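You operate a simulated robot arm through the tools that you are given. There is no shell and no other tool. Be economical: measure what you need, move in short steps, check, and stop when the job is done.

The job below is to be done with a simulated robot arm. You get a single attempt, and the scene is never put back.

## Task
Plug the teal plug into the mug socket and the orange plug into the heat socket.
Fine: switch the strip off first and on again after; mug press and heat tool stay switched off.

The check looks at the end state, three seconds after you hand in, the way a careful person would. Anything else that was tipped, shoved, dropped, spilled or broken makes it a failure.

## Robot
A 6-joint arm with a two-finger parallel gripper, fixed in place. Base frame: the origin is at the foot of the arm, x ahead of it, y to its left, z up; the work surface is at about z = 0.77. Readings come in m, rad, newtons and seconds.
With the tool pointing down near the work surface it reaches from about 0.42 to 0.86 m from the base axis. Its first joint turns from -2.007 to 2.007 rad. Payload 4.2 kg.
The tool frame sits at the grasp point between the pads (the TCP): z along the fingers, y along the line on which they close. The tips reach 0.023 m beyond it. The gripper opens to 0.094 m. The fingers are 0.038 m wide and 0.01 m thick; the gripper's body (0.054 by 0.096 m) begins 0.039 m behind the TCP.
Orientation is told as [roll, pitch, yaw] about the base's x, y, z axes, in that order, counted from this pose: with the fingers straight down and closing along the base's y, the tool's x points along the base's -x, its y along +y and its z along -z.

## Interface
- The arm moves only by the tool step_arm. Its argument "targets" is a list of rows, each an object of numbers (a shift or turn left out is 0, a gripper value left out holds the last): "rx", "ry", "rz": the turn, a rotation vector about the tool's x, y, z in rad; "tx", "ty", "tz": the shift along the tool's x, y, z in m; "fingers": the gripper command, from -1 (shut) to 1 (fully open), values between in proportion. In form: [{"rx": .., "ry": .., "rz": .., "tx": .., "ty": .., "tz": .., "fingers": ..}, ...]. A call has 1 to 8 rows; each row is the pose to reach, as a shift and turn from the pose commanded when the call began, along the tool's axes at that moment. Each row takes 0.2 s and may step no farther than 0.05 m and 0.15 rad from the row before; otherwise, or with a gripper value out of range, the whole call is refused. Where a pose cannot be reached the arm comes as near as it can. A force on the tool above 90 N (or 10 N above the force at the start of the call, whichever is more), or a blocked arm, ends the call early, and 0.2 s more pass. The fingers move at their own pace (about 0.108 m/s each) and stop on an object; they squeeze with about 44 N. The grip force told is the motor's: it shows also when the fingers shut on nothing. Time passes only in rows, and 0.2 s behind the last, so rows that repeat a pose let the fingers close. It gives the time, the measured TCP pose, the force on the tool (base axes), the opening and the grip force at its end, in the units of the frame above (readings bear some noise), with the torque about the TCP (base axes, N m) and any sound that the robot's microphone picked up.
- Cameras (640 x 400 px; columns grow to the right, rows downward): "scene" is fixed at [0.05, -0.6481, 1.5387]; the picture's right is [0.84, -0.55, 0.00], its down [-0.22, -0.34, -0.92] and it looks along [0.50, 0.77, -0.40] (base axes); focal length 359 px, centre (320, 200). "wrist" rides on the gripper at [0.086, 0.016, -0.074] in the tool frame; the picture's right is [-0.18, 0.98, 0.00], its down [-0.58, -0.11, -0.81] and it looks along [-0.79, -0.15, 0.59] (tool axes); focal length 243 px, centre (320, 200). There is no depth. A picture from a camera that has moved, and an enlarged one, comes with that camera's place and axes in the base frame and with its lens.
- snapshot(camera): a new picture of that camera. It takes no simulated time.
- lift_body(by): slides the trunk up (or, below 0, down) by that many m; the arm rides with it, the base frame stays. It gives what a move gives, with no picture.
- close_up(camera, box): a new picture of the part [left, top, right, bottom] of that camera's present view, enlarged. It takes no simulated time.
- finish_job(): hands the job in; it is judged then, once.

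Work in short steps. Places have to be worked out from the pictures, the camera data and where the tool is seen: move nearer, look again, correct. Check each grasp and each placing, and mend what went wrong. You have 120 turns and 68 pictures in all, those below and enlarged ones among them. Open the gripper and draw the arm clear of the work before you hand the job in, unless the task says otherwise; then end with one line.

The tools are called after ">>>" as a command line: name --argument value ..., lists and objects as JSON in quotes. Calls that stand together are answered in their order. step_arm: Moves the arm, as the interface text tells. Its arguments: {"type":"object","properties":{"targets":{"type":"array"}},"required":["targets"]} The other tools are called the same way: lift_body (by) slides the trunk up or down; snapshot (camera) takes a picture; close_up (camera, box) takes an enlarged picture of a part of a camera's view; finish_job () hands the job in.

At the start:

```text
time: 0.0
tcp_pos: [0.4876, 0.1252, 1.1846]
tool_rot: [-0.001, 0.001, -0.001]
contact_force: [0.1, -1.1, -0.1]
wrist_torque: [0.0, -0.03, -0.02]
width: 0.094
grasp_force: 0.0
trunk travel left (down, up): [-0.75, 0.24]
```

scene: 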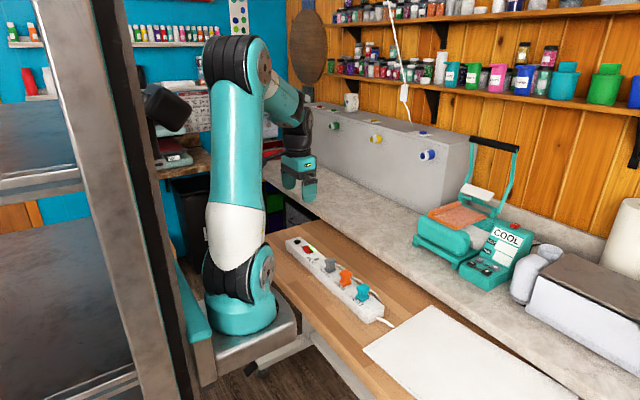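
wrist: 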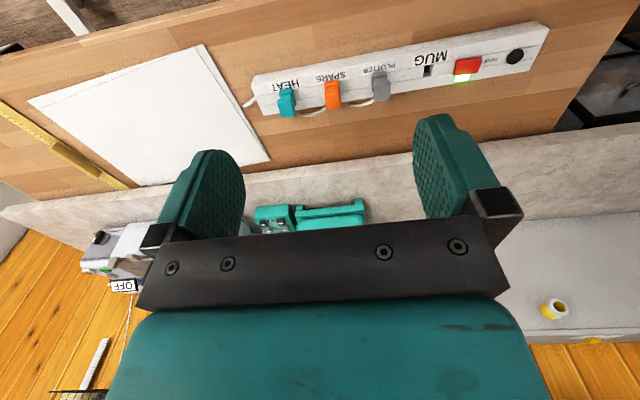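

The strip appears to hold teal in HEAT, orange in SPARE, gray in PLOTTER, and MUG empty. I'll enlarge both views to measure.

>>> close_up --camera "wrist" --box '[230, 10, 570, 140]'

>>> close_up --camera "scene" --box '[270, 220, 410, 340]'

>>> close_up --camera "scene" --box '[400, 120, 560, 310]'

```text
1.88 times, centred on (400, 75) of wrist
camera zoom: at [0.3999, 0.1408, 1.2593], right [0.18, 0.98, 0.0], down [0.58, -0.11, 0.81], along [0.79, -0.15, -0.59], focal length 457 px, centre (169, 435)
```

zoom: 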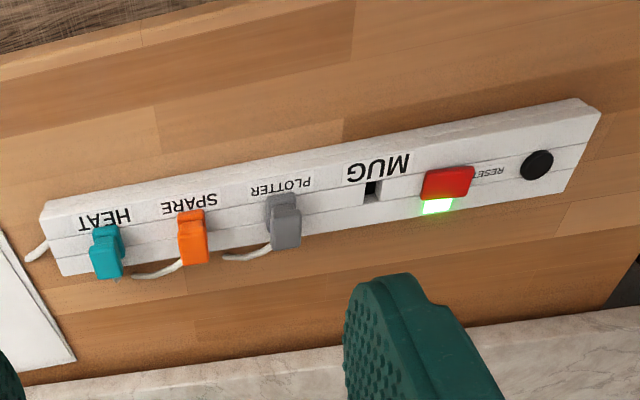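

```text
3.33 times, centred on (340, 280) of scene
camera zoom: at [0.05, -0.6481, 1.5387], right [0.84, -0.55, 0.0], down [-0.22, -0.34, -0.92], along [0.5, 0.77, -0.4], focal length 1198 px, centre (253, -67)
```

zoom: 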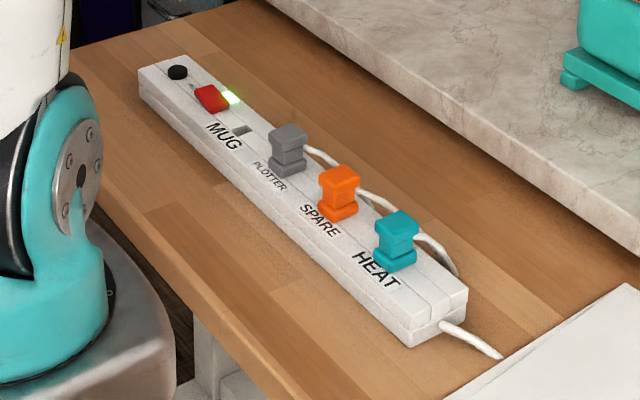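

```text
2.11 times, centred on (480, 215) of scene
camera zoom: at [0.05, -0.6481, 1.5387], right [0.84, -0.55, 0.0], down [-0.22, -0.34, -0.92], along [0.5, 0.77, -0.4], focal length 756 px, centre (-17, 168)
```

zoom: 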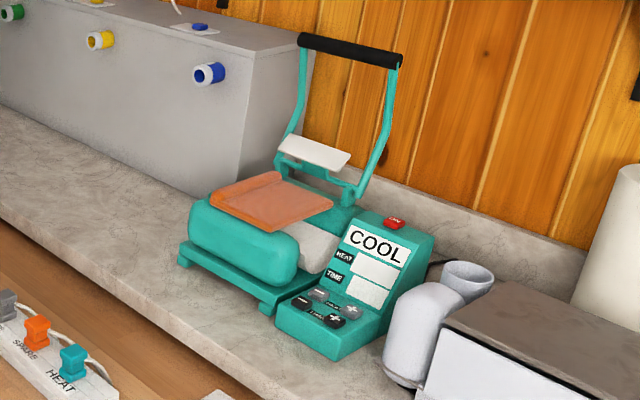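

Strip runs along y at x≈0.648: teal y≈0.03, orange ≈0.115, gray ≈0.204, MUG hole ≈0.294, switch ≈0.357; strip top z≈0.805, plug tops ≈0.86. I move above the switch/MUG to look closer.

>>> step_arm --targets '[{"tx": -0.02, "ty": 0.033, "tz": 0.026}, {"tx": -0.04, "ty": 0.066, "tz": 0.052}, {"tx": -0.06, "ty": 0.1, "tz": 0.078}, {"tx": -0.08, "ty": 0.133, "tz": 0.104}, {"tx": -0.1, "ty": 0.166, "tz": 0.13}, {"tx": -0.12, "ty": 0.2, "tz": 0.156}, {"tx": -0.13, "ty": 0.23, "tz": 0.18}, {"tx": -0.13, "ty": 0.23, "tz": 0.2}]'

>>> snapshot --camera "wrist"

>>> close_up --camera "scene" --box '[275, 225, 345, 269]'

```text
time: 1.8
tcp_pos: [0.6203, 0.354, 0.9861]
tool_rot: [0.0, 0.002, 0.002]
contact_force: [-0.2, -0.5, -0.4]
wrist_torque: [0.0, -0.03, 0.02]
width: 0.094
grasp_force: 0.0
trunk travel left (down, up): [-0.75, 0.24]
```

```text
62 pictures are left
camera wrist: at [0.5324, 0.37, 1.0601], right [0.18, 0.98, 0.0], down [0.58, -0.11, 0.81], along [0.79, -0.15, -0.59], focal length 243 px, centre (320, 200)
```

wrist: 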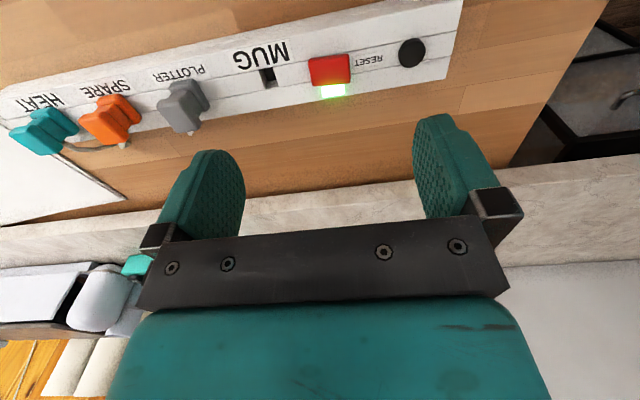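

```text
9.09 times, centred on (310, 247) of scene
camera zoom: at [0.05, -0.6481, 1.5387], right [0.84, -0.55, 0.0], down [-0.22, -0.34, -0.92], along [0.5, 0.77, -0.4], focal length 3266 px, centre (411, -227)
```

zoom: 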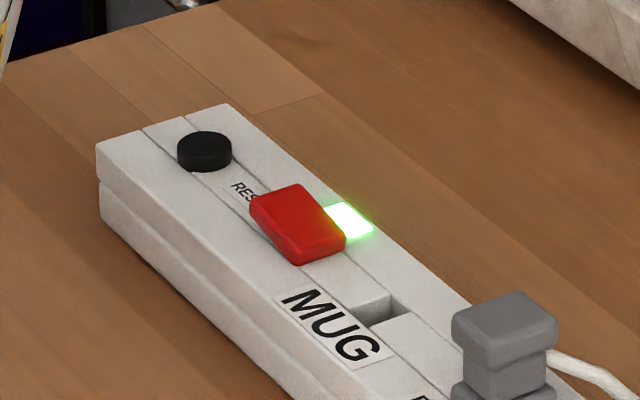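

I need to see how the rocker tilts, so I enlarge it from the wrist camera.

>>> close_up --camera "wrist" --box '[240, 20, 450, 110]'

>>> close_up --camera "wrist" --box '[0, 50, 240, 170]'

```text
3.05 times, centred on (345, 65) of wrist
camera zoom: at [0.5324, 0.37, 1.0601], right [0.18, 0.98, 0.0], down [0.58, -0.11, 0.81], along [0.79, -0.15, -0.59], focal length 739 px, centre (244, 611)
```

zoom: 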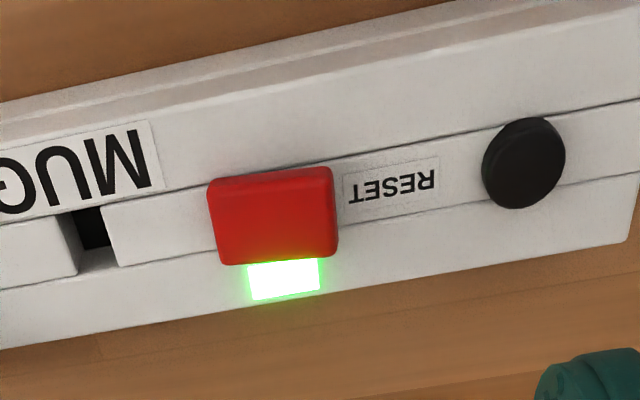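

```text
2.67 times, centred on (120, 110) of wrist
camera zoom: at [0.5324, 0.37, 1.0601], right [0.18, 0.98, 0.0], down [0.58, -0.11, 0.81], along [0.79, -0.15, -0.59], focal length 647 px, centre (853, 440)
```

zoom: 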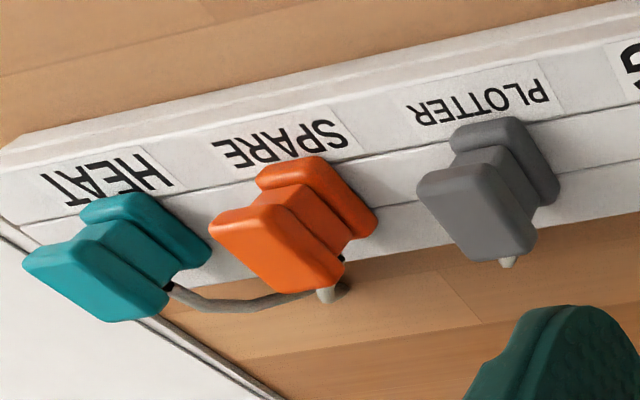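

The rocker (x 0.635–0.661, y 0.338–0.377) has its +y side raised, so pressing that side should turn it off. I close the fingers and go above (0.648, 0.371).

>>> step_arm --targets '[{"tx": -0.015, "ty": 0.009, "tz": 0.02, "fingers": -1}, {"tx": -0.028, "ty": 0.017, "tz": 0.05}, {"tx": -0.028, "ty": 0.017, "tz": 0.09}, {"tx": -0.028, "ty": 0.017, "tz": 0.112}, {"tx": -0.028, "ty": 0.017, "tz": 0.112}]'

>>> snapshot --camera "wrist"

>>> close_up --camera "scene" --box '[265, 205, 345, 269]'

```text
time: 3.0
tcp_pos: [0.6456, 0.3721, 0.8725]
tool_rot: [0.001, -0.001, 0.0]
contact_force: [-0.5, 0.4, 0.4]
wrist_torque: [-0.04, 0.05, 0.01]
width: 0.0003
grasp_force: 41.9
trunk travel left (down, up): [-0.75, 0.24]
```

```text
58 pictures are left
camera wrist: at [0.5583, 0.3879, 0.9463], right [0.18, 0.98, 0.0], down [0.58, -0.11, 0.81], along [0.79, -0.15, -0.59], focal length 243 px, centre (320, 200)
```

wrist: 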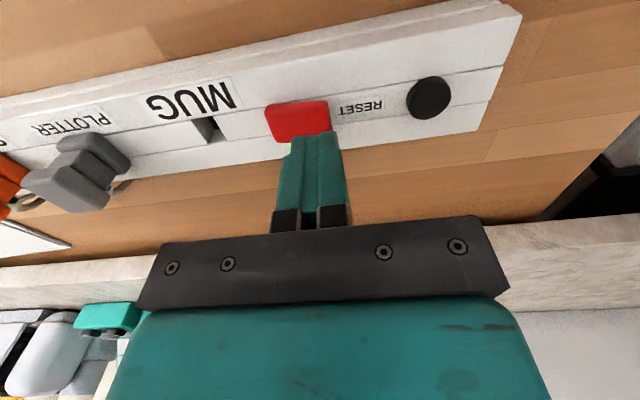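

```text
6.25 times, centred on (305, 237) of scene
camera zoom: at [0.05, -0.6481, 1.5387], right [0.84, -0.55, 0.0], down [-0.22, -0.34, -0.92], along [0.5, 0.77, -0.4], focal length 2246 px, centre (414, -31)
```

zoom: 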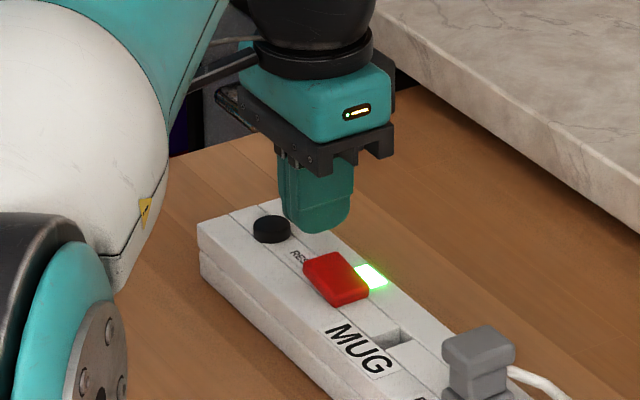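

Aligned over the rocker's raised side; I press down gently in small steps, then back up.

>>> step_arm --targets '[{"tz": 0.012}, {"tz": 0.02}, {"tz": 0.026}, {"tz": 0.03}]'

>>> close_up --camera "scene" --box '[265, 205, 345, 269]'

```text
time: 4.0
tcp_pos: [0.6458, 0.3723, 0.8436]
tool_rot: [0.002, -0.001, 0.001]
contact_force: [0.6, 2.9, 6.0]
wrist_torque: [0.03, 0.03, -0.02]
width: 0.0
grasp_force: 42.4
trunk travel left (down, up): [-0.75, 0.24]
```

```text
6.25 times, centred on (305, 237) of scene
camera zoom: at [0.05, -0.6481, 1.5387], right [0.84, -0.55, 0.0], down [-0.22, -0.34, -0.92], along [0.5, 0.77, -0.4], focal length 2246 px, centre (414, -31)
```

zoom: 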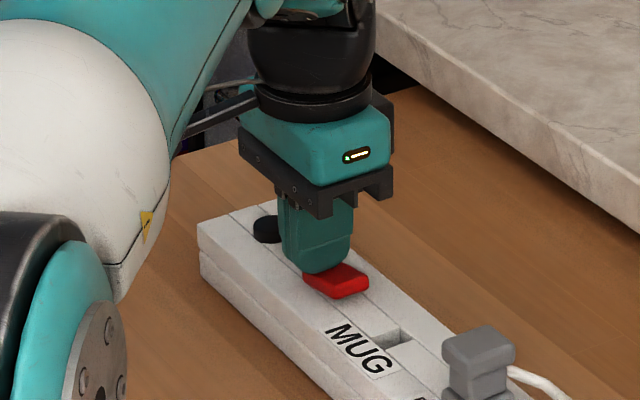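

The lamp went out. I lift off and check that it stays off.

>>> step_arm --targets '[{"tz": -0.045}, {"tz": -0.09}, {"tz": -0.135}, {"tz": -0.135, "ty": -0.045}, {"tz": -0.135, "ty": -0.09, "fingers": 0.2}, {"tz": -0.135, "ty": -0.135}, {"tz": -0.135, "ty": -0.18}, {"tz": -0.135, "ty": -0.22}]'

>>> step_arm --targets '[{"ty": -0.045}, {"ty": -0.09}, {"ty": -0.12}, {"ty": -0.12}]'

>>> snapshot --camera "wrist"

>>> close_up --camera "scene" --box '[270, 220, 410, 340]'

```text
time: 5.8
tcp_pos: [0.6454, 0.1512, 0.98]
tool_rot: [0.001, 0.001, 0.002]
contact_force: [-0.1, 0.5, -0.2]
wrist_torque: [-0.05, -0.03, 0.0]
width: 0.0567
grasp_force: 0.2
trunk travel left (down, up): [-0.75, 0.24]
```

```text
time: 6.8
tcp_pos: [0.6444, 0.0312, 0.9801]
tool_rot: [0.0, 0.001, 0.0]
contact_force: [0.1, -0.4, 0.2]
wrist_torque: [-0.02, 0.03, 0.0]
width: 0.0564
grasp_force: 0.0
trunk travel left (down, up): [-0.75, 0.24]
```

```text
55 pictures are left
camera wrist: at [0.5572, 0.0468, 1.0543], right [0.18, 0.98, 0.0], down [0.58, -0.11, 0.81], along [0.79, -0.15, -0.59], focal length 243 px, centre (320, 200)
```

wrist: 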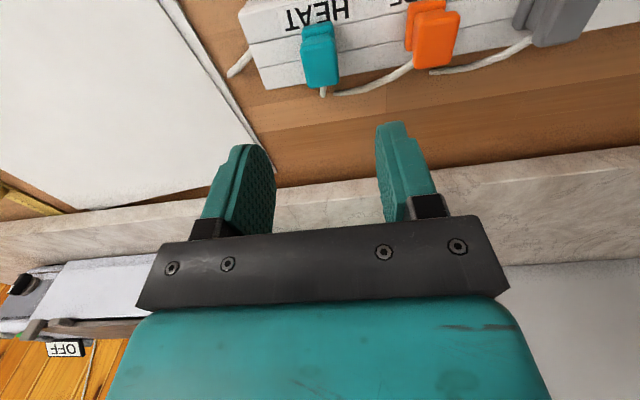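

```text
3.33 times, centred on (340, 280) of scene
camera zoom: at [0.05, -0.6481, 1.5387], right [0.84, -0.55, 0.0], down [-0.22, -0.34, -0.92], along [0.5, 0.77, -0.4], focal length 1198 px, centre (253, -67)
```

zoom: 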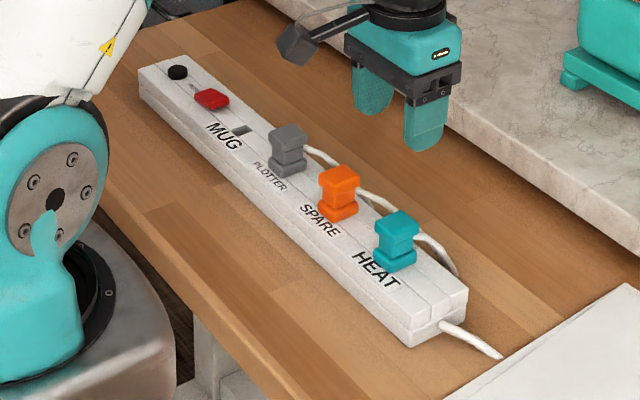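

Off is confirmed. Now I enlarge the teal plug from the wrist camera to fix its centre, orientation and size.

>>> close_up --camera "wrist" --box '[230, 0, 480, 110]'

>>> close_up --camera "scene" --box '[330, 260, 400, 320]'

```text
2.56 times, centred on (355, 55) of wrist
camera zoom: at [0.5572, 0.0468, 1.0543], right [0.18, 0.98, 0.0], down [0.58, -0.11, 0.81], along [0.79, -0.15, -0.59], focal length 621 px, centre (230, 571)
```

zoom: 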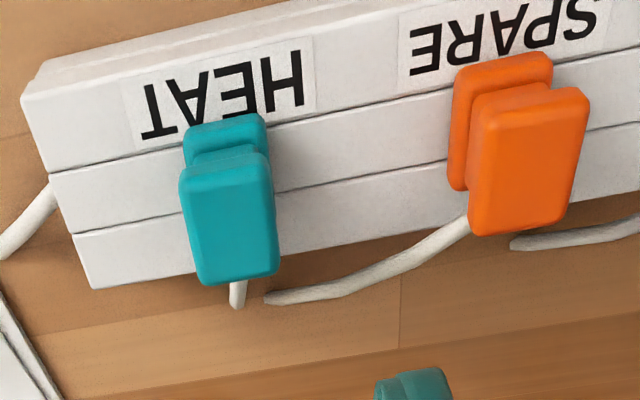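

```text
6.67 times, centred on (365, 290) of scene
camera zoom: at [0.05, -0.6481, 1.5387], right [0.84, -0.55, 0.0], down [-0.22, -0.34, -0.92], along [0.5, 0.77, -0.4], focal length 2395 px, centre (20, -400)
```

zoom: 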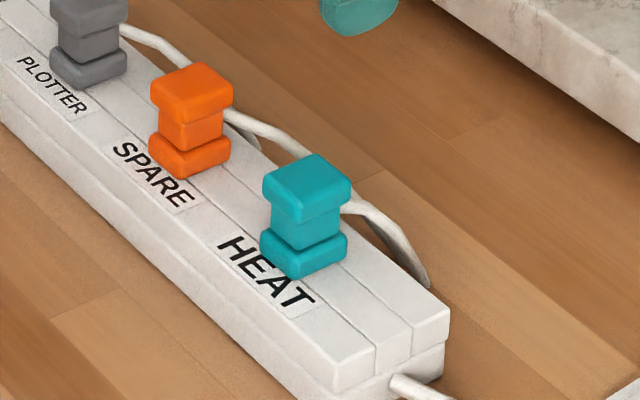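

Light off, teal plug at about (0.646, 0.030), 0.027 wide in y, top z≈0.855. I descend to just above it and check alignment.

>>> step_arm --targets '[{"tx": -0.001, "tz": 0.045}, {"tx": -0.001, "tz": 0.085}, {"tx": -0.001, "tz": 0.095}, {"tx": -0.001, "tz": 0.095}]'

>>> snapshot --camera "wrist"

>>> close_up --camera "scene" --box '[320, 240, 400, 304]'

```text
time: 7.8
tcp_pos: [0.6455, 0.0302, 0.8803]
tool_rot: [-0.001, -0.001, 0.001]
contact_force: [0.1, -0.7, 0.0]
wrist_torque: [0.03, 0.04, 0.0]
width: 0.0566
grasp_force: 0.0
trunk travel left (down, up): [-0.75, 0.24]
```

```text
51 pictures are left
camera wrist: at [0.5595, 0.0466, 0.9541], right [0.18, 0.98, 0.0], down [0.58, -0.11, 0.81], along [0.79, -0.15, -0.59], focal length 243 px, centre (320, 200)
```

wrist: 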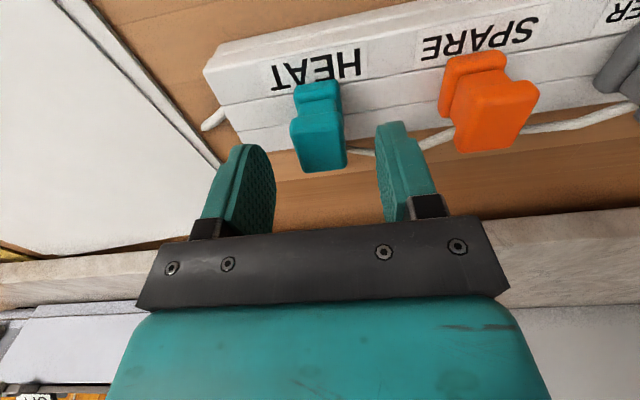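

```text
6.25 times, centred on (360, 272) of scene
camera zoom: at [0.05, -0.6481, 1.5387], right [0.84, -0.55, 0.0], down [-0.22, -0.34, -0.92], along [0.5, 0.77, -0.4], focal length 2246 px, centre (70, -250)
```

zoom: 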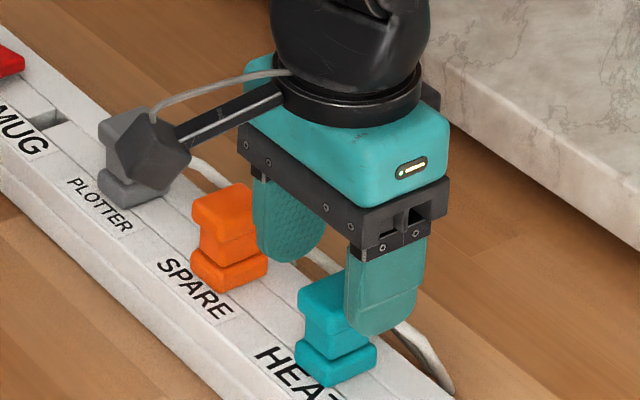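

Plug is centred between the fingers. I descend 0.040 and close on it.

>>> step_arm --targets '[{"tx": -0.001, "ty": -0.001, "tz": 0.02}, {"tx": -0.001, "ty": -0.001, "tz": 0.04}, {"tx": -0.001, "ty": -0.001, "tz": 0.04}, {"tx": -0.001, "ty": -0.001, "tz": 0.04, "fingers": -1}, {"tx": -0.001, "ty": -0.001, "tz": 0.04}, {"tx": -0.001, "ty": -0.001, "tz": 0.04}]'

>>> close_up --camera "scene" --box '[320, 240, 400, 304]'

>>> snapshot --camera "wrist"

```text
time: 9.2
tcp_pos: [0.6484, 0.0292, 0.84]
tool_rot: [0.001, 0.0, 0.0]
contact_force: [0.0, 0.3, 0.1]
wrist_torque: [-0.01, 0.02, 0.01]
width: 0.0272
grasp_force: 43.9
trunk travel left (down, up): [-0.75, 0.24]
```

```text
6.25 times, centred on (360, 272) of scene
camera zoom: at [0.05, -0.6481, 1.5387], right [0.84, -0.55, 0.0], down [-0.22, -0.34, -0.92], along [0.5, 0.77, -0.4], focal length 2246 px, centre (70, -250)
```

zoom: 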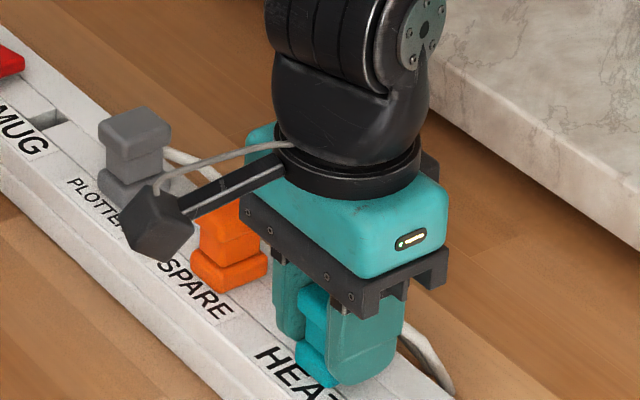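

```text
48 pictures are left
camera wrist: at [0.5615, 0.0456, 0.9149], right [0.18, 0.98, 0.0], down [0.58, -0.11, 0.81], along [0.79, -0.15, -0.59], focal length 243 px, centre (320, 200)
```

wrist: 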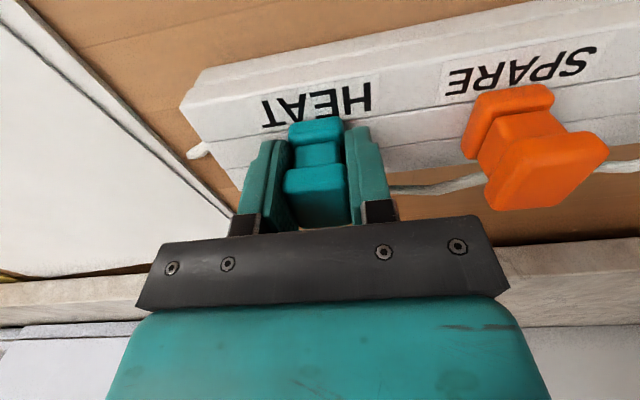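

Gripped at width 0.027 with y≈0.029. I pull straight up.

>>> step_arm --targets '[{"tz": -0.008}, {"tz": -0.016}, {"tz": -0.026}, {"tz": -0.04}, {"tz": -0.06}]'

>>> snapshot --camera "wrist"

>>> close_up --camera "scene" --box '[300, 220, 400, 300]'

```text
time: 10.4
tcp_pos: [0.6457, 0.0306, 0.9008]
tool_rot: [0.0, 0.0, 0.0]
contact_force: [0.3, 0.3, -0.2]
wrist_torque: [-0.01, -0.01, 0.02]
width: 0.0274
grasp_force: 43.9
trunk travel left (down, up): [-0.75, 0.24]
```

```text
47 pictures are left
camera wrist: at [0.5586, 0.0466, 0.9761], right [0.18, 0.98, 0.0], down [0.58, -0.11, 0.81], along [0.79, -0.15, -0.59], focal length 243 px, centre (320, 200)
```

wrist: 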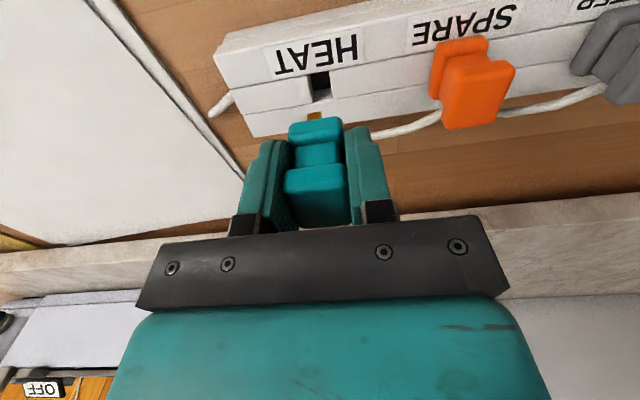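

```text
5.00 times, centred on (350, 260) of scene
camera zoom: at [0.05, -0.6481, 1.5387], right [0.84, -0.55, 0.0], down [-0.22, -0.34, -0.92], along [0.5, 0.77, -0.4], focal length 1796 px, centre (170, -100)
```

zoom: 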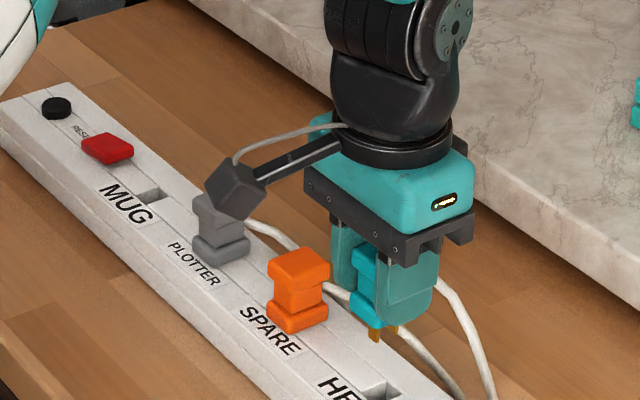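

Plug is out cleanly. Both hole sightings give a y separation of about 0.265, so the MUG goal is y≈0.295. I raise and traverse, then look.

>>> step_arm --targets '[{"tz": -0.045}, {"tz": -0.06, "ty": 0.04}, {"tz": -0.06, "ty": 0.085}, {"tz": -0.06, "ty": 0.13}, {"tz": -0.06, "ty": 0.175}, {"tz": -0.06, "ty": 0.22}, {"tz": -0.06, "ty": 0.255}, {"tz": -0.06, "ty": 0.264}]'

>>> snapshot --camera "wrist"

>>> close_up --camera "scene" --box '[280, 200, 405, 300]'

```text
time: 12.2
tcp_pos: [0.6438, 0.2951, 0.966]
tool_rot: [-0.001, 0.0, -0.001]
contact_force: [0.3, -0.2, -0.3]
wrist_torque: [0.06, 0.03, -0.04]
width: 0.0271
grasp_force: 43.6
trunk travel left (down, up): [-0.75, 0.24]
```

```text
45 pictures are left
camera wrist: at [0.5571, 0.3115, 1.0404], right [0.18, 0.98, 0.0], down [0.58, -0.11, 0.81], along [0.79, -0.15, -0.59], focal length 243 px, centre (320, 200)
```

wrist: 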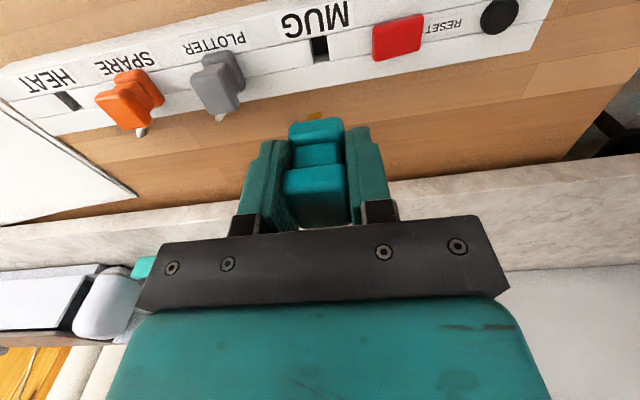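

```text
4.00 times, centred on (342, 250) of scene
camera zoom: at [0.05, -0.6481, 1.5387], right [0.84, -0.55, 0.0], down [-0.22, -0.34, -0.92], along [0.5, 0.77, -0.4], focal length 1437 px, centre (230, 0)
```

zoom: 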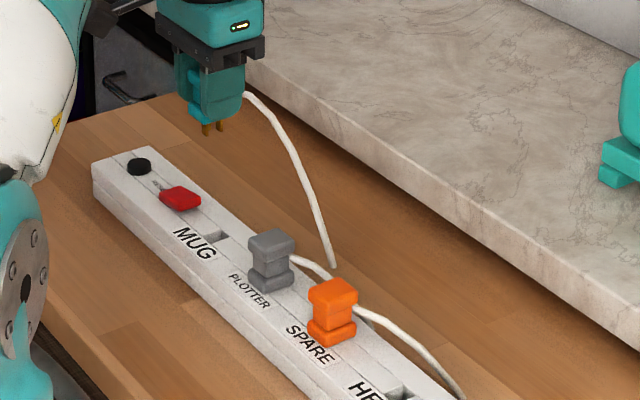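

I descend to the same height (z≈0.901) as the post-pull picture at HEAT, so the hole should appear at the same pixel if aligned.

>>> step_arm --targets '[{"tz": 0.035}, {"tz": 0.065}, {"tz": 0.065}]'

>>> close_up --camera "wrist" --box '[240, 40, 400, 140]'

>>> close_up --camera "scene" --box '[290, 210, 370, 274]'

```text
time: 13.0
tcp_pos: [0.647, 0.2956, 0.8988]
tool_rot: [0.001, 0.0, -0.001]
contact_force: [0.4, -0.4, -0.7]
wrist_torque: [0.0, -0.02, -0.02]
width: 0.0277
grasp_force: 43.6
trunk travel left (down, up): [-0.75, 0.24]
```

```text
4.00 times, centred on (320, 90) of wrist
camera zoom: at [0.5586, 0.3118, 0.9743], right [0.18, 0.98, 0.0], down [0.58, -0.11, 0.81], along [0.79, -0.15, -0.59], focal length 970 px, centre (320, 640)
```

zoom: 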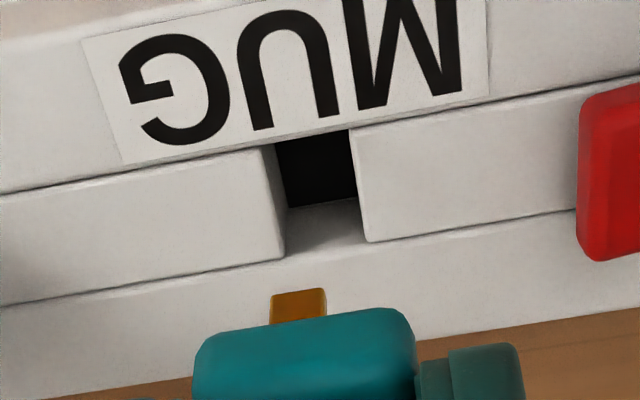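

```text
6.25 times, centred on (330, 242) of scene
camera zoom: at [0.05, -0.6481, 1.5387], right [0.84, -0.55, 0.0], down [-0.22, -0.34, -0.92], along [0.5, 0.77, -0.4], focal length 2246 px, centre (258, -62)
```

zoom: 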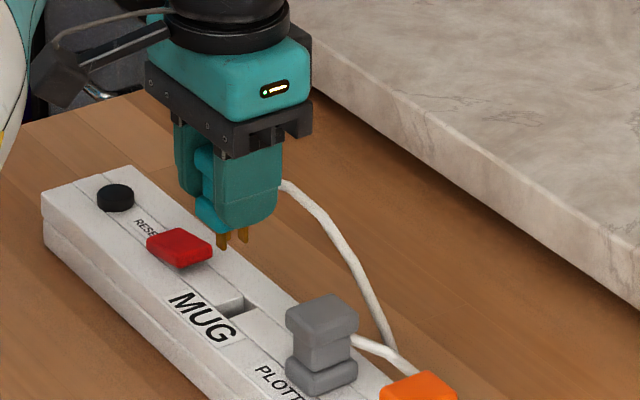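

The MUG hole sits at the same pixels as the HEAT hole did after pulling, so the offset is right. I descend slowly by 0.055 in total and watch the force.

>>> step_arm --targets '[{"tz": 0.015}, {"tz": 0.028}, {"tz": 0.036}, {"tz": 0.042}]'

>>> close_up --camera "wrist" --box '[240, 40, 400, 140]'

>>> close_up --camera "scene" --box '[290, 210, 370, 274]'

```text
time: 14.0
tcp_pos: [0.647, 0.2941, 0.8548]
tool_rot: [0.001, 0.001, -0.001]
contact_force: [0.4, -0.8, -0.5]
wrist_torque: [0.02, 0.0, -0.02]
width: 0.0271
grasp_force: 43.7
trunk travel left (down, up): [-0.75, 0.24]
```

```text
4.00 times, centred on (320, 90) of wrist
camera zoom: at [0.5602, 0.3106, 0.9304], right [0.18, 0.98, 0.0], down [0.58, -0.11, 0.81], along [0.79, -0.15, -0.59], focal length 970 px, centre (320, 640)
```

zoom: 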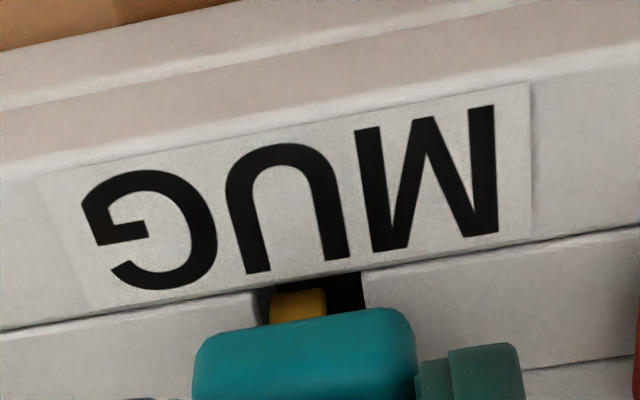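

```text
6.25 times, centred on (330, 242) of scene
camera zoom: at [0.05, -0.6481, 1.5387], right [0.84, -0.55, 0.0], down [-0.22, -0.34, -0.92], along [0.5, 0.77, -0.4], focal length 2246 px, centre (258, -62)
```

zoom: 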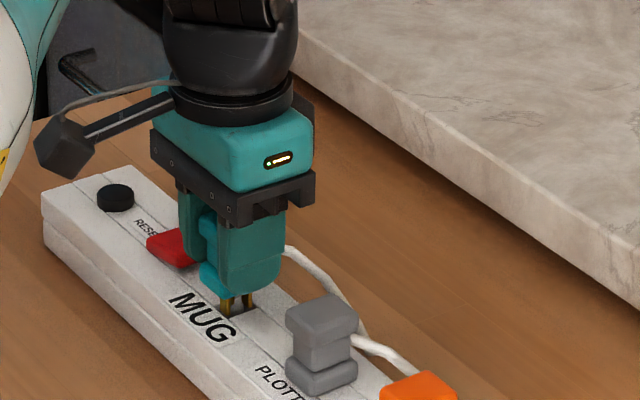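

Prongs are at the hole's mouth, about 1.5 mm toward −y of centre. I nudge +y by 1.5 mm and insert further.

>>> step_arm --targets '[{"ty": 0.0015}, {"ty": 0.0015, "tz": 0.005}, {"ty": 0.0015, "tz": 0.009}, {"ty": 0.0015, "tz": 0.012}]'

>>> close_up --camera "scene" --box '[290, 210, 370, 274]'

>>> snapshot --camera "wrist"

```text
time: 15.0
tcp_pos: [0.6464, 0.2966, 0.8434]
tool_rot: [0.0, 0.001, -0.002]
contact_force: [0.5, -4.3, -0.1]
wrist_torque: [-0.15, -0.01, -0.01]
width: 0.027
grasp_force: 44.0
trunk travel left (down, up): [-0.75, 0.24]
```

```text
6.25 times, centred on (330, 242) of scene
camera zoom: at [0.05, -0.6481, 1.5387], right [0.84, -0.55, 0.0], down [-0.22, -0.34, -0.92], along [0.5, 0.77, -0.4], focal length 2246 px, centre (258, -62)
```

zoom: 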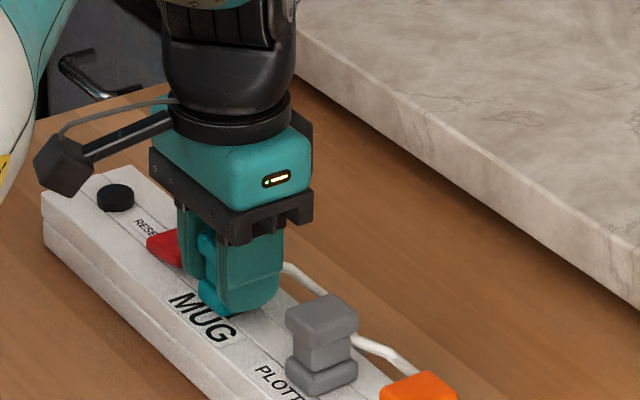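

```text
38 pictures are left
camera wrist: at [0.56, 0.3119, 0.9181], right [0.18, 0.98, 0.0], down [0.58, -0.11, 0.81], along [0.79, -0.15, -0.59], focal length 243 px, centre (320, 200)
```

wrist: 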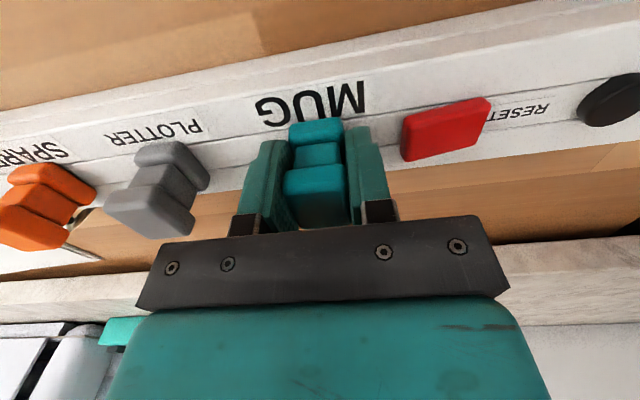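

A −4 N side force says my nudge was slightly too far; I back off 1 mm in y and press on down to seat it.

>>> step_arm --targets '[{"ty": -0.0012}, {"ty": -0.0012, "tz": 0.002}, {"ty": -0.0012, "tz": 0.004}, {"ty": -0.0012, "tz": 0.004}]'

```text
time: 16.0
tcp_pos: [0.6461, 0.2942, 0.8405]
tool_rot: [0.0, 0.001, 0.0]
contact_force: [2.0, 0.0, 0.6]
wrist_torque: [0.01, -0.01, 0.02]
width: 0.0272
grasp_force: 44.1
trunk travel left (down, up): [-0.75, 0.24]
```

Side force is gone and there's no vertical load yet; I press a few mm more in small steps until it seats.

>>> step_arm --targets '[{"tz": 0.0015}, {"tz": 0.003}, {"tz": 0.003}]'

>>> close_up --camera "wrist" --box '[240, 70, 400, 170]'

```text
time: 16.8
tcp_pos: [0.6479, 0.2949, 0.84]
tool_rot: [0.003, -0.001, -0.001]
contact_force: [-4.5, -5.8, 30.8]
wrist_torque: [-0.29, 0.25, -0.01]
width: 0.0272
grasp_force: 43.4
trunk travel left (down, up): [-0.75, 0.24]
```

```text
4.00 times, centred on (320, 120) of wrist
camera zoom: at [0.5597, 0.311, 0.9144], right [0.18, 0.98, 0.0], down [0.58, -0.11, 0.81], along [0.79, -0.15, -0.59], focal length 970 px, centre (320, 520)
```

zoom: 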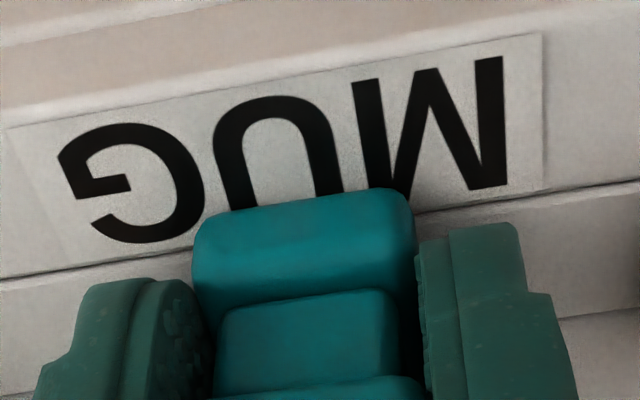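

31 N vertical at z 0.840, the original seating depth: it is seated. I relax the press, open modestly (switch is near) and retreat upward.

>>> step_arm --targets '[{"tz": -0.003}, {"tz": -0.003, "fingers": -0.1}, {"tz": -0.003}, {"tz": -0.043}, {"tz": -0.093}, {"tz": -0.123}]'

>>> snapshot --camera "wrist"

>>> close_up --camera "scene" --box '[280, 210, 405, 310]'

```text
time: 18.2
tcp_pos: [0.6469, 0.2944, 0.9582]
tool_rot: [-0.002, 0.002, -0.001]
contact_force: [1.1, 0.8, 0.3]
wrist_torque: [-0.04, 0.02, 0.01]
width: 0.0423
grasp_force: 0.0
trunk travel left (down, up): [-0.75, 0.24]
```

```text
36 pictures are left
camera wrist: at [0.5601, 0.3102, 1.0323], right [0.18, 0.98, 0.0], down [0.58, -0.11, 0.81], along [0.79, -0.15, -0.59], focal length 243 px, centre (320, 200)
```

wrist: 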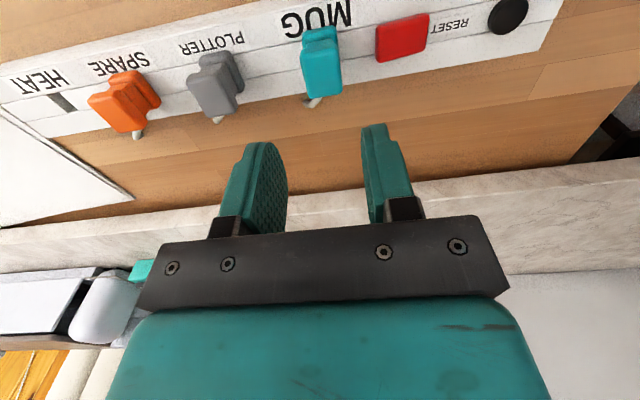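

```text
4.00 times, centred on (342, 260) of scene
camera zoom: at [0.05, -0.6481, 1.5387], right [0.84, -0.55, 0.0], down [-0.22, -0.34, -0.92], along [0.5, 0.77, -0.4], focal length 1437 px, centre (230, -40)
```

zoom: 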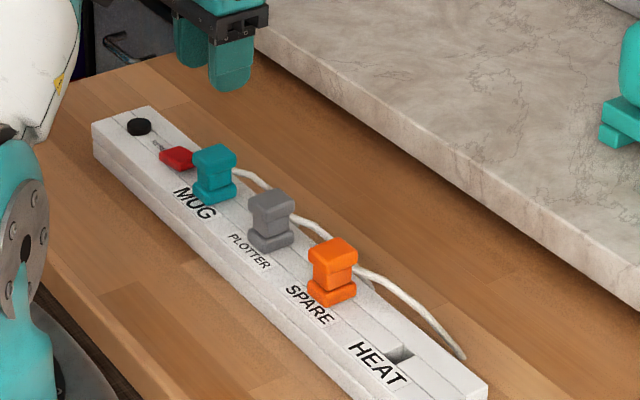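

Teal sits in MUG properly. Pitch works out to 0.0884, so orange should be at y≈0.1176. I go there and descend just above it.

>>> step_arm --targets '[{"ty": -0.045}, {"ty": -0.09, "fingers": 0.2}, {"ty": -0.135}, {"ty": -0.177}, {"ty": -0.177, "tz": 0.045}, {"ty": -0.177, "tz": 0.078}, {"ty": -0.177, "tz": 0.078}]'

>>> snapshot --camera "wrist"

```text
time: 19.8
tcp_pos: [0.644, 0.1212, 0.8811]
tool_rot: [-0.001, -0.001, 0.0]
contact_force: [-0.1, -0.6, -0.1]
wrist_torque: [0.01, 0.0, 0.01]
width: 0.0566
grasp_force: 0.1
trunk travel left (down, up): [-0.75, 0.24]
```

```text
34 pictures are left
camera wrist: at [0.5571, 0.1373, 0.9546], right [0.18, 0.98, 0.0], down [0.58, -0.11, 0.81], along [0.79, -0.15, -0.59], focal length 243 px, centre (320, 200)
```

wrist: 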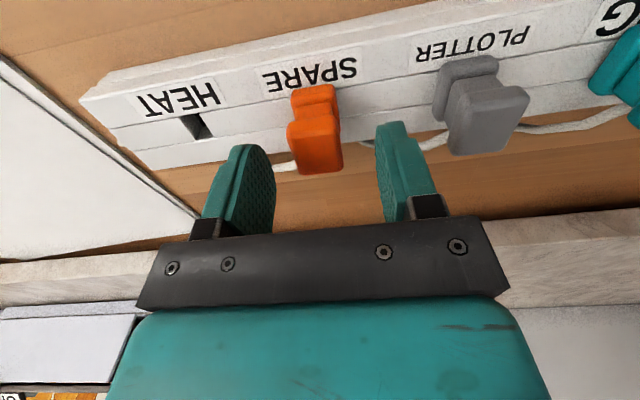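

Orange is about 2 mm to −y of the tool centre. I correct, descend 0.040 and close.

>>> step_arm --targets '[{"tx": -0.001, "ty": -0.002, "tz": 0.02}, {"tx": -0.001, "ty": -0.002, "tz": 0.04}, {"tx": -0.001, "ty": -0.002, "tz": 0.04}, {"tx": -0.001, "ty": -0.002, "tz": 0.04, "fingers": -1}, {"tx": -0.001, "ty": -0.002, "tz": 0.04}, {"tx": -0.001, "ty": -0.002, "tz": 0.04}]'

>>> snapshot --camera "wrist"

```text
time: 21.2
tcp_pos: [0.6478, 0.117, 0.8424]
tool_rot: [-0.001, 0.0, 0.001]
contact_force: [-0.2, -0.3, 0.1]
wrist_torque: [-0.01, -0.02, 0.02]
width: 0.0271
grasp_force: 44.3
trunk travel left (down, up): [-0.75, 0.24]
```

```text
33 pictures are left
camera wrist: at [0.56, 0.1334, 0.9159], right [0.18, 0.98, 0.0], down [0.58, -0.11, 0.81], along [0.79, -0.15, -0.59], focal length 243 px, centre (320, 200)
```

wrist: 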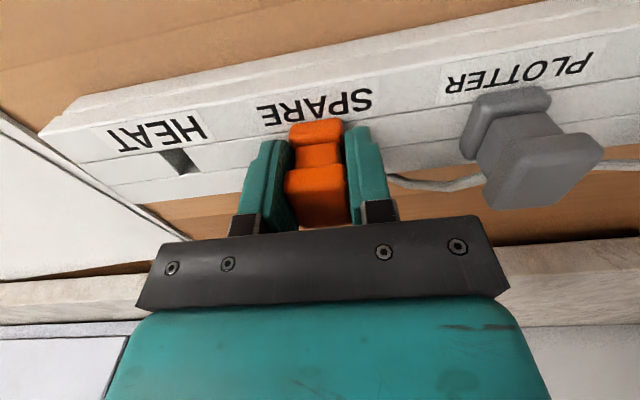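

Orange is gripped (0.027). I pull up 0.06 and then look at the vacated SPARE hole for the reference offset.

>>> step_arm --targets '[{"tz": -0.008}, {"tz": -0.016}, {"tz": -0.026}, {"tz": -0.04}, {"tz": -0.06}, {"tz": -0.06}]'

>>> close_up --camera "wrist" --box '[240, 40, 400, 140]'

```text
time: 22.6
tcp_pos: [0.6501, 0.1156, 0.9028]
tool_rot: [0.0, 0.0, 0.0]
contact_force: [0.5, 0.0, -0.7]
wrist_torque: [0.0, 0.01, 0.0]
width: 0.0272
grasp_force: 44.5
trunk travel left (down, up): [-0.75, 0.24]
```

```text
4.00 times, centred on (320, 90) of wrist
camera zoom: at [0.5628, 0.1332, 0.9776], right [0.18, 0.98, 0.0], down [0.58, -0.11, 0.81], along [0.79, -0.15, -0.59], focal length 970 px, centre (320, 640)
```

zoom: 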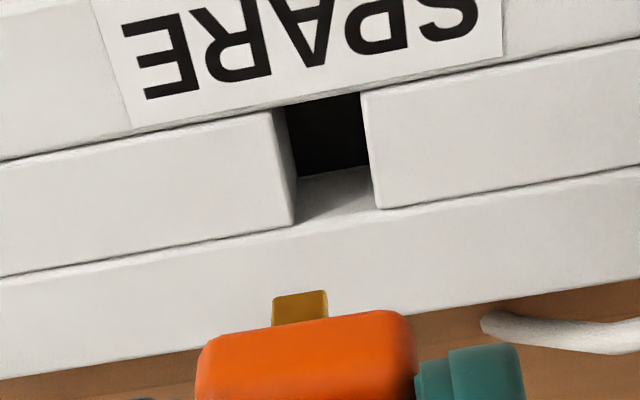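

Nothing stands between SPARE and HEAT, so I shift −y by 0.0884 at this height and compare the hole's place.

>>> step_arm --targets '[{"ty": -0.03}, {"ty": -0.06}, {"ty": -0.0884}, {"ty": -0.0884}]'

>>> close_up --camera "wrist" --box '[240, 40, 400, 140]'

>>> close_up --camera "scene" --box '[310, 230, 410, 310]'

```text
time: 23.6
tcp_pos: [0.6494, 0.0265, 0.9045]
tool_rot: [0.0, 0.0, -0.001]
contact_force: [1.0, 0.4, -1.4]
wrist_torque: [0.0, 0.0, -0.02]
width: 0.0273
grasp_force: 44.3
trunk travel left (down, up): [-0.75, 0.24]
```

```text
4.00 times, centred on (320, 90) of wrist
camera zoom: at [0.562, 0.042, 0.9787], right [0.18, 0.98, 0.0], down [0.58, -0.11, 0.81], along [0.79, -0.15, -0.59], focal length 970 px, centre (320, 640)
```

zoom: 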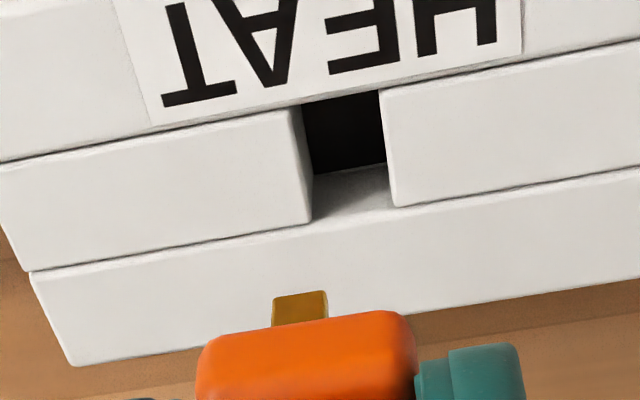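

```text
5.00 times, centred on (360, 270) of scene
camera zoom: at [0.05, -0.6481, 1.5387], right [0.84, -0.55, 0.0], down [-0.22, -0.34, -0.92], along [0.5, 0.77, -0.4], focal length 1796 px, centre (120, -150)
```

zoom: 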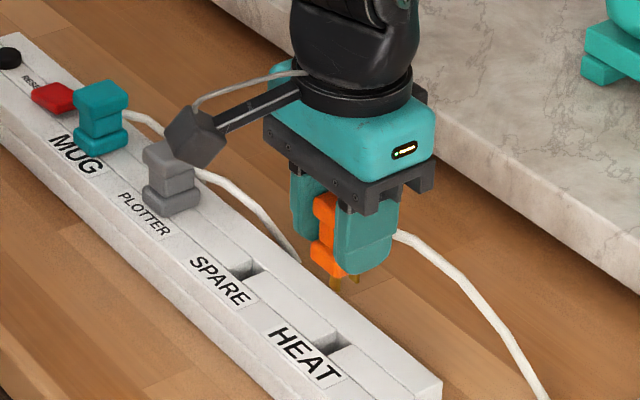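

The HEAT hole sits 18 px (~3.3 mm) further +y than the reference, so I shift +y by 3.3 mm and verify.

>>> step_arm --targets '[{"ty": 0.0033}, {"ty": 0.0033, "tz": 0.001}, {"ty": 0.0033, "tz": 0.0}]'

>>> close_up --camera "wrist" --box '[240, 40, 400, 140]'

```text
time: 24.4
tcp_pos: [0.6485, 0.0303, 0.9033]
tool_rot: [0.0, 0.001, -0.001]
contact_force: [0.0, 0.2, -0.5]
wrist_torque: [0.0, 0.0, 0.01]
width: 0.0273
grasp_force: 43.8
trunk travel left (down, up): [-0.75, 0.24]
```

```text
4.00 times, centred on (320, 90) of wrist
camera zoom: at [0.5612, 0.0462, 0.9774], right [0.18, 0.98, 0.0], down [0.58, -0.11, 0.81], along [0.79, -0.15, -0.59], focal length 970 px, centre (320, 640)
```

zoom: 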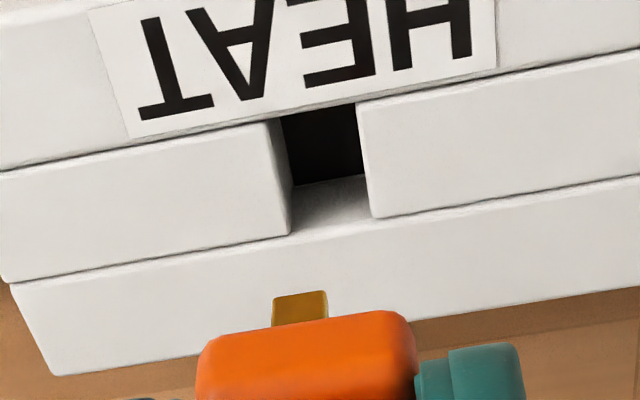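

Nearly the reference alignment (within ~1 mm). I descend to the hole's mouth and look again.

>>> step_arm --targets '[{"tz": 0.015}, {"tz": 0.03}, {"tz": 0.042}, {"tz": 0.045}, {"tz": 0.045}]'

>>> close_up --camera "wrist" --box '[240, 40, 400, 140]'

>>> close_up --camera "scene" --box '[320, 245, 400, 309]'

```text
time: 25.6
tcp_pos: [0.6474, 0.0309, 0.8565]
tool_rot: [-0.001, -0.001, -0.002]
contact_force: [1.0, 0.0, -1.0]
wrist_torque: [-0.04, 0.0, 0.0]
width: 0.0273
grasp_force: 43.8
trunk travel left (down, up): [-0.75, 0.24]
```

```text
4.00 times, centred on (320, 90) of wrist
camera zoom: at [0.5608, 0.0475, 0.9317], right [0.18, 0.98, 0.0], down [0.58, -0.11, 0.81], along [0.79, -0.15, -0.59], focal length 970 px, centre (320, 640)
```

zoom: 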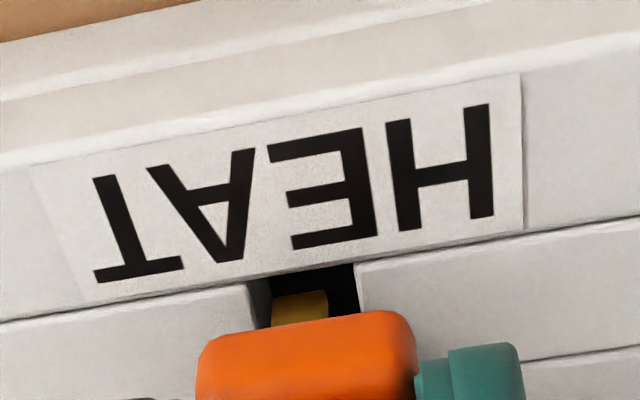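

```text
6.25 times, centred on (360, 277) of scene
camera zoom: at [0.05, -0.6481, 1.5387], right [0.84, -0.55, 0.0], down [-0.22, -0.34, -0.92], along [0.5, 0.77, -0.4], focal length 2246 px, centre (70, -281)
```

zoom: 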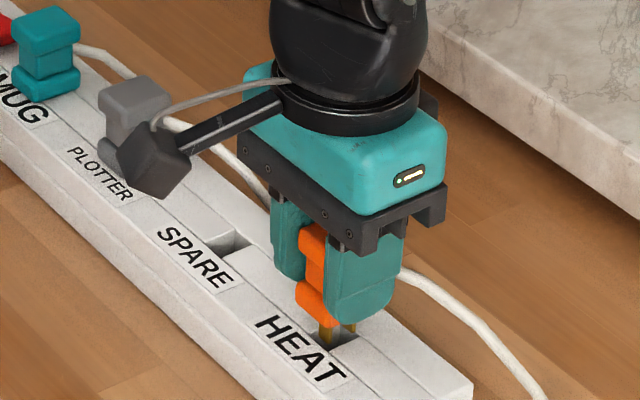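

Prongs are centred at the mouth of the HEAT hole with no contact force. I insert in small steps.

>>> step_arm --targets '[{"tz": 0.004}, {"tz": 0.008}, {"tz": 0.012}, {"tz": 0.014}, {"tz": 0.014}]'

```text
time: 26.8
tcp_pos: [0.647, 0.0312, 0.8432]
tool_rot: [-0.001, 0.0, 0.001]
contact_force: [0.0, 1.0, 0.0]
wrist_torque: [0.0, -0.02, 0.0]
width: 0.0273
grasp_force: 43.3
trunk travel left (down, up): [-0.75, 0.24]
```

Sliding in freely; I go on until vertical resistance.

>>> step_arm --targets '[{"tz": 0.002}, {"tz": 0.0035}, {"tz": 0.0045}, {"tz": 0.0045}]'

>>> snapshot --camera "wrist"

```text
time: 27.8
tcp_pos: [0.6482, 0.0305, 0.8404]
tool_rot: [0.003, -0.002, 0.001]
contact_force: [-5.9, 1.8, 38.4]
wrist_torque: [-0.02, 0.12, 0.01]
width: 0.0278
grasp_force: 43.6
trunk travel left (down, up): [-0.75, 0.24]
```

```text
26 pictures are left
camera wrist: at [0.5601, 0.0465, 0.9148], right [0.18, 0.98, 0.0], down [0.58, -0.11, 0.81], along [0.79, -0.15, -0.59], focal length 243 px, centre (320, 200)
```

wrist: 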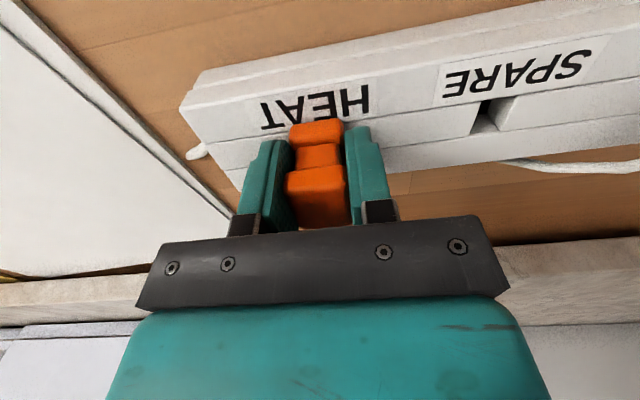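

Seated with 38 N at z≈0.84. I relax, open and rise, then check both plugs.

>>> step_arm --targets '[{"tz": -0.003}, {"tz": -0.003, "fingers": 0}, {"tz": -0.003}, {"tz": -0.043}, {"tz": -0.093}, {"tz": -0.133}]'

>>> close_up --camera "scene" --box '[270, 210, 410, 330]'

>>> close_up --camera "wrist" --box '[230, 0, 550, 140]'

```text
time: 29.2
tcp_pos: [0.6497, 0.0347, 0.9715]
tool_rot: [-0.001, 0.002, 0.001]
contact_force: [-0.4, 0.1, -0.4]
wrist_torque: [-0.01, -0.02, 0.01]
width: 0.047
grasp_force: 0.1
trunk travel left (down, up): [-0.75, 0.24]
```

```text
3.33 times, centred on (340, 270) of scene
camera zoom: at [0.05, -0.6481, 1.5387], right [0.84, -0.55, 0.0], down [-0.22, -0.34, -0.92], along [0.5, 0.77, -0.4], focal length 1198 px, centre (253, -33)
```

zoom: 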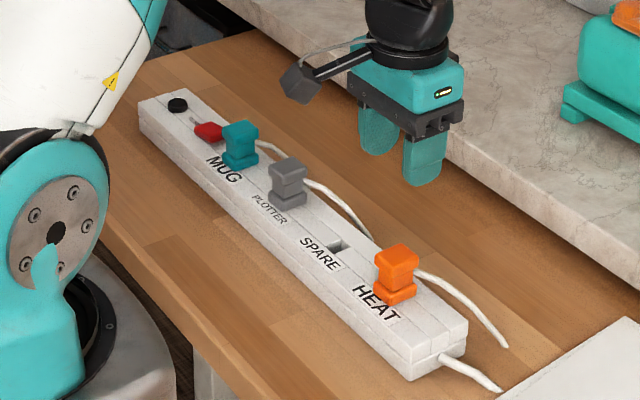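

```text
2.00 times, centred on (390, 70) of wrist
camera zoom: at [0.5627, 0.0493, 1.0465], right [0.18, 0.98, 0.0], down [0.58, -0.11, 0.81], along [0.79, -0.15, -0.59], focal length 485 px, centre (180, 460)
```

zoom: 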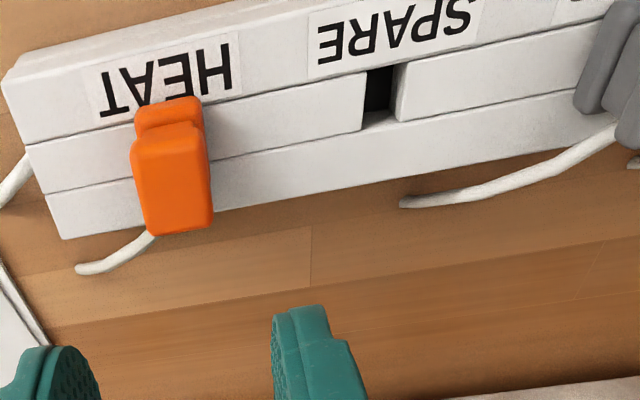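

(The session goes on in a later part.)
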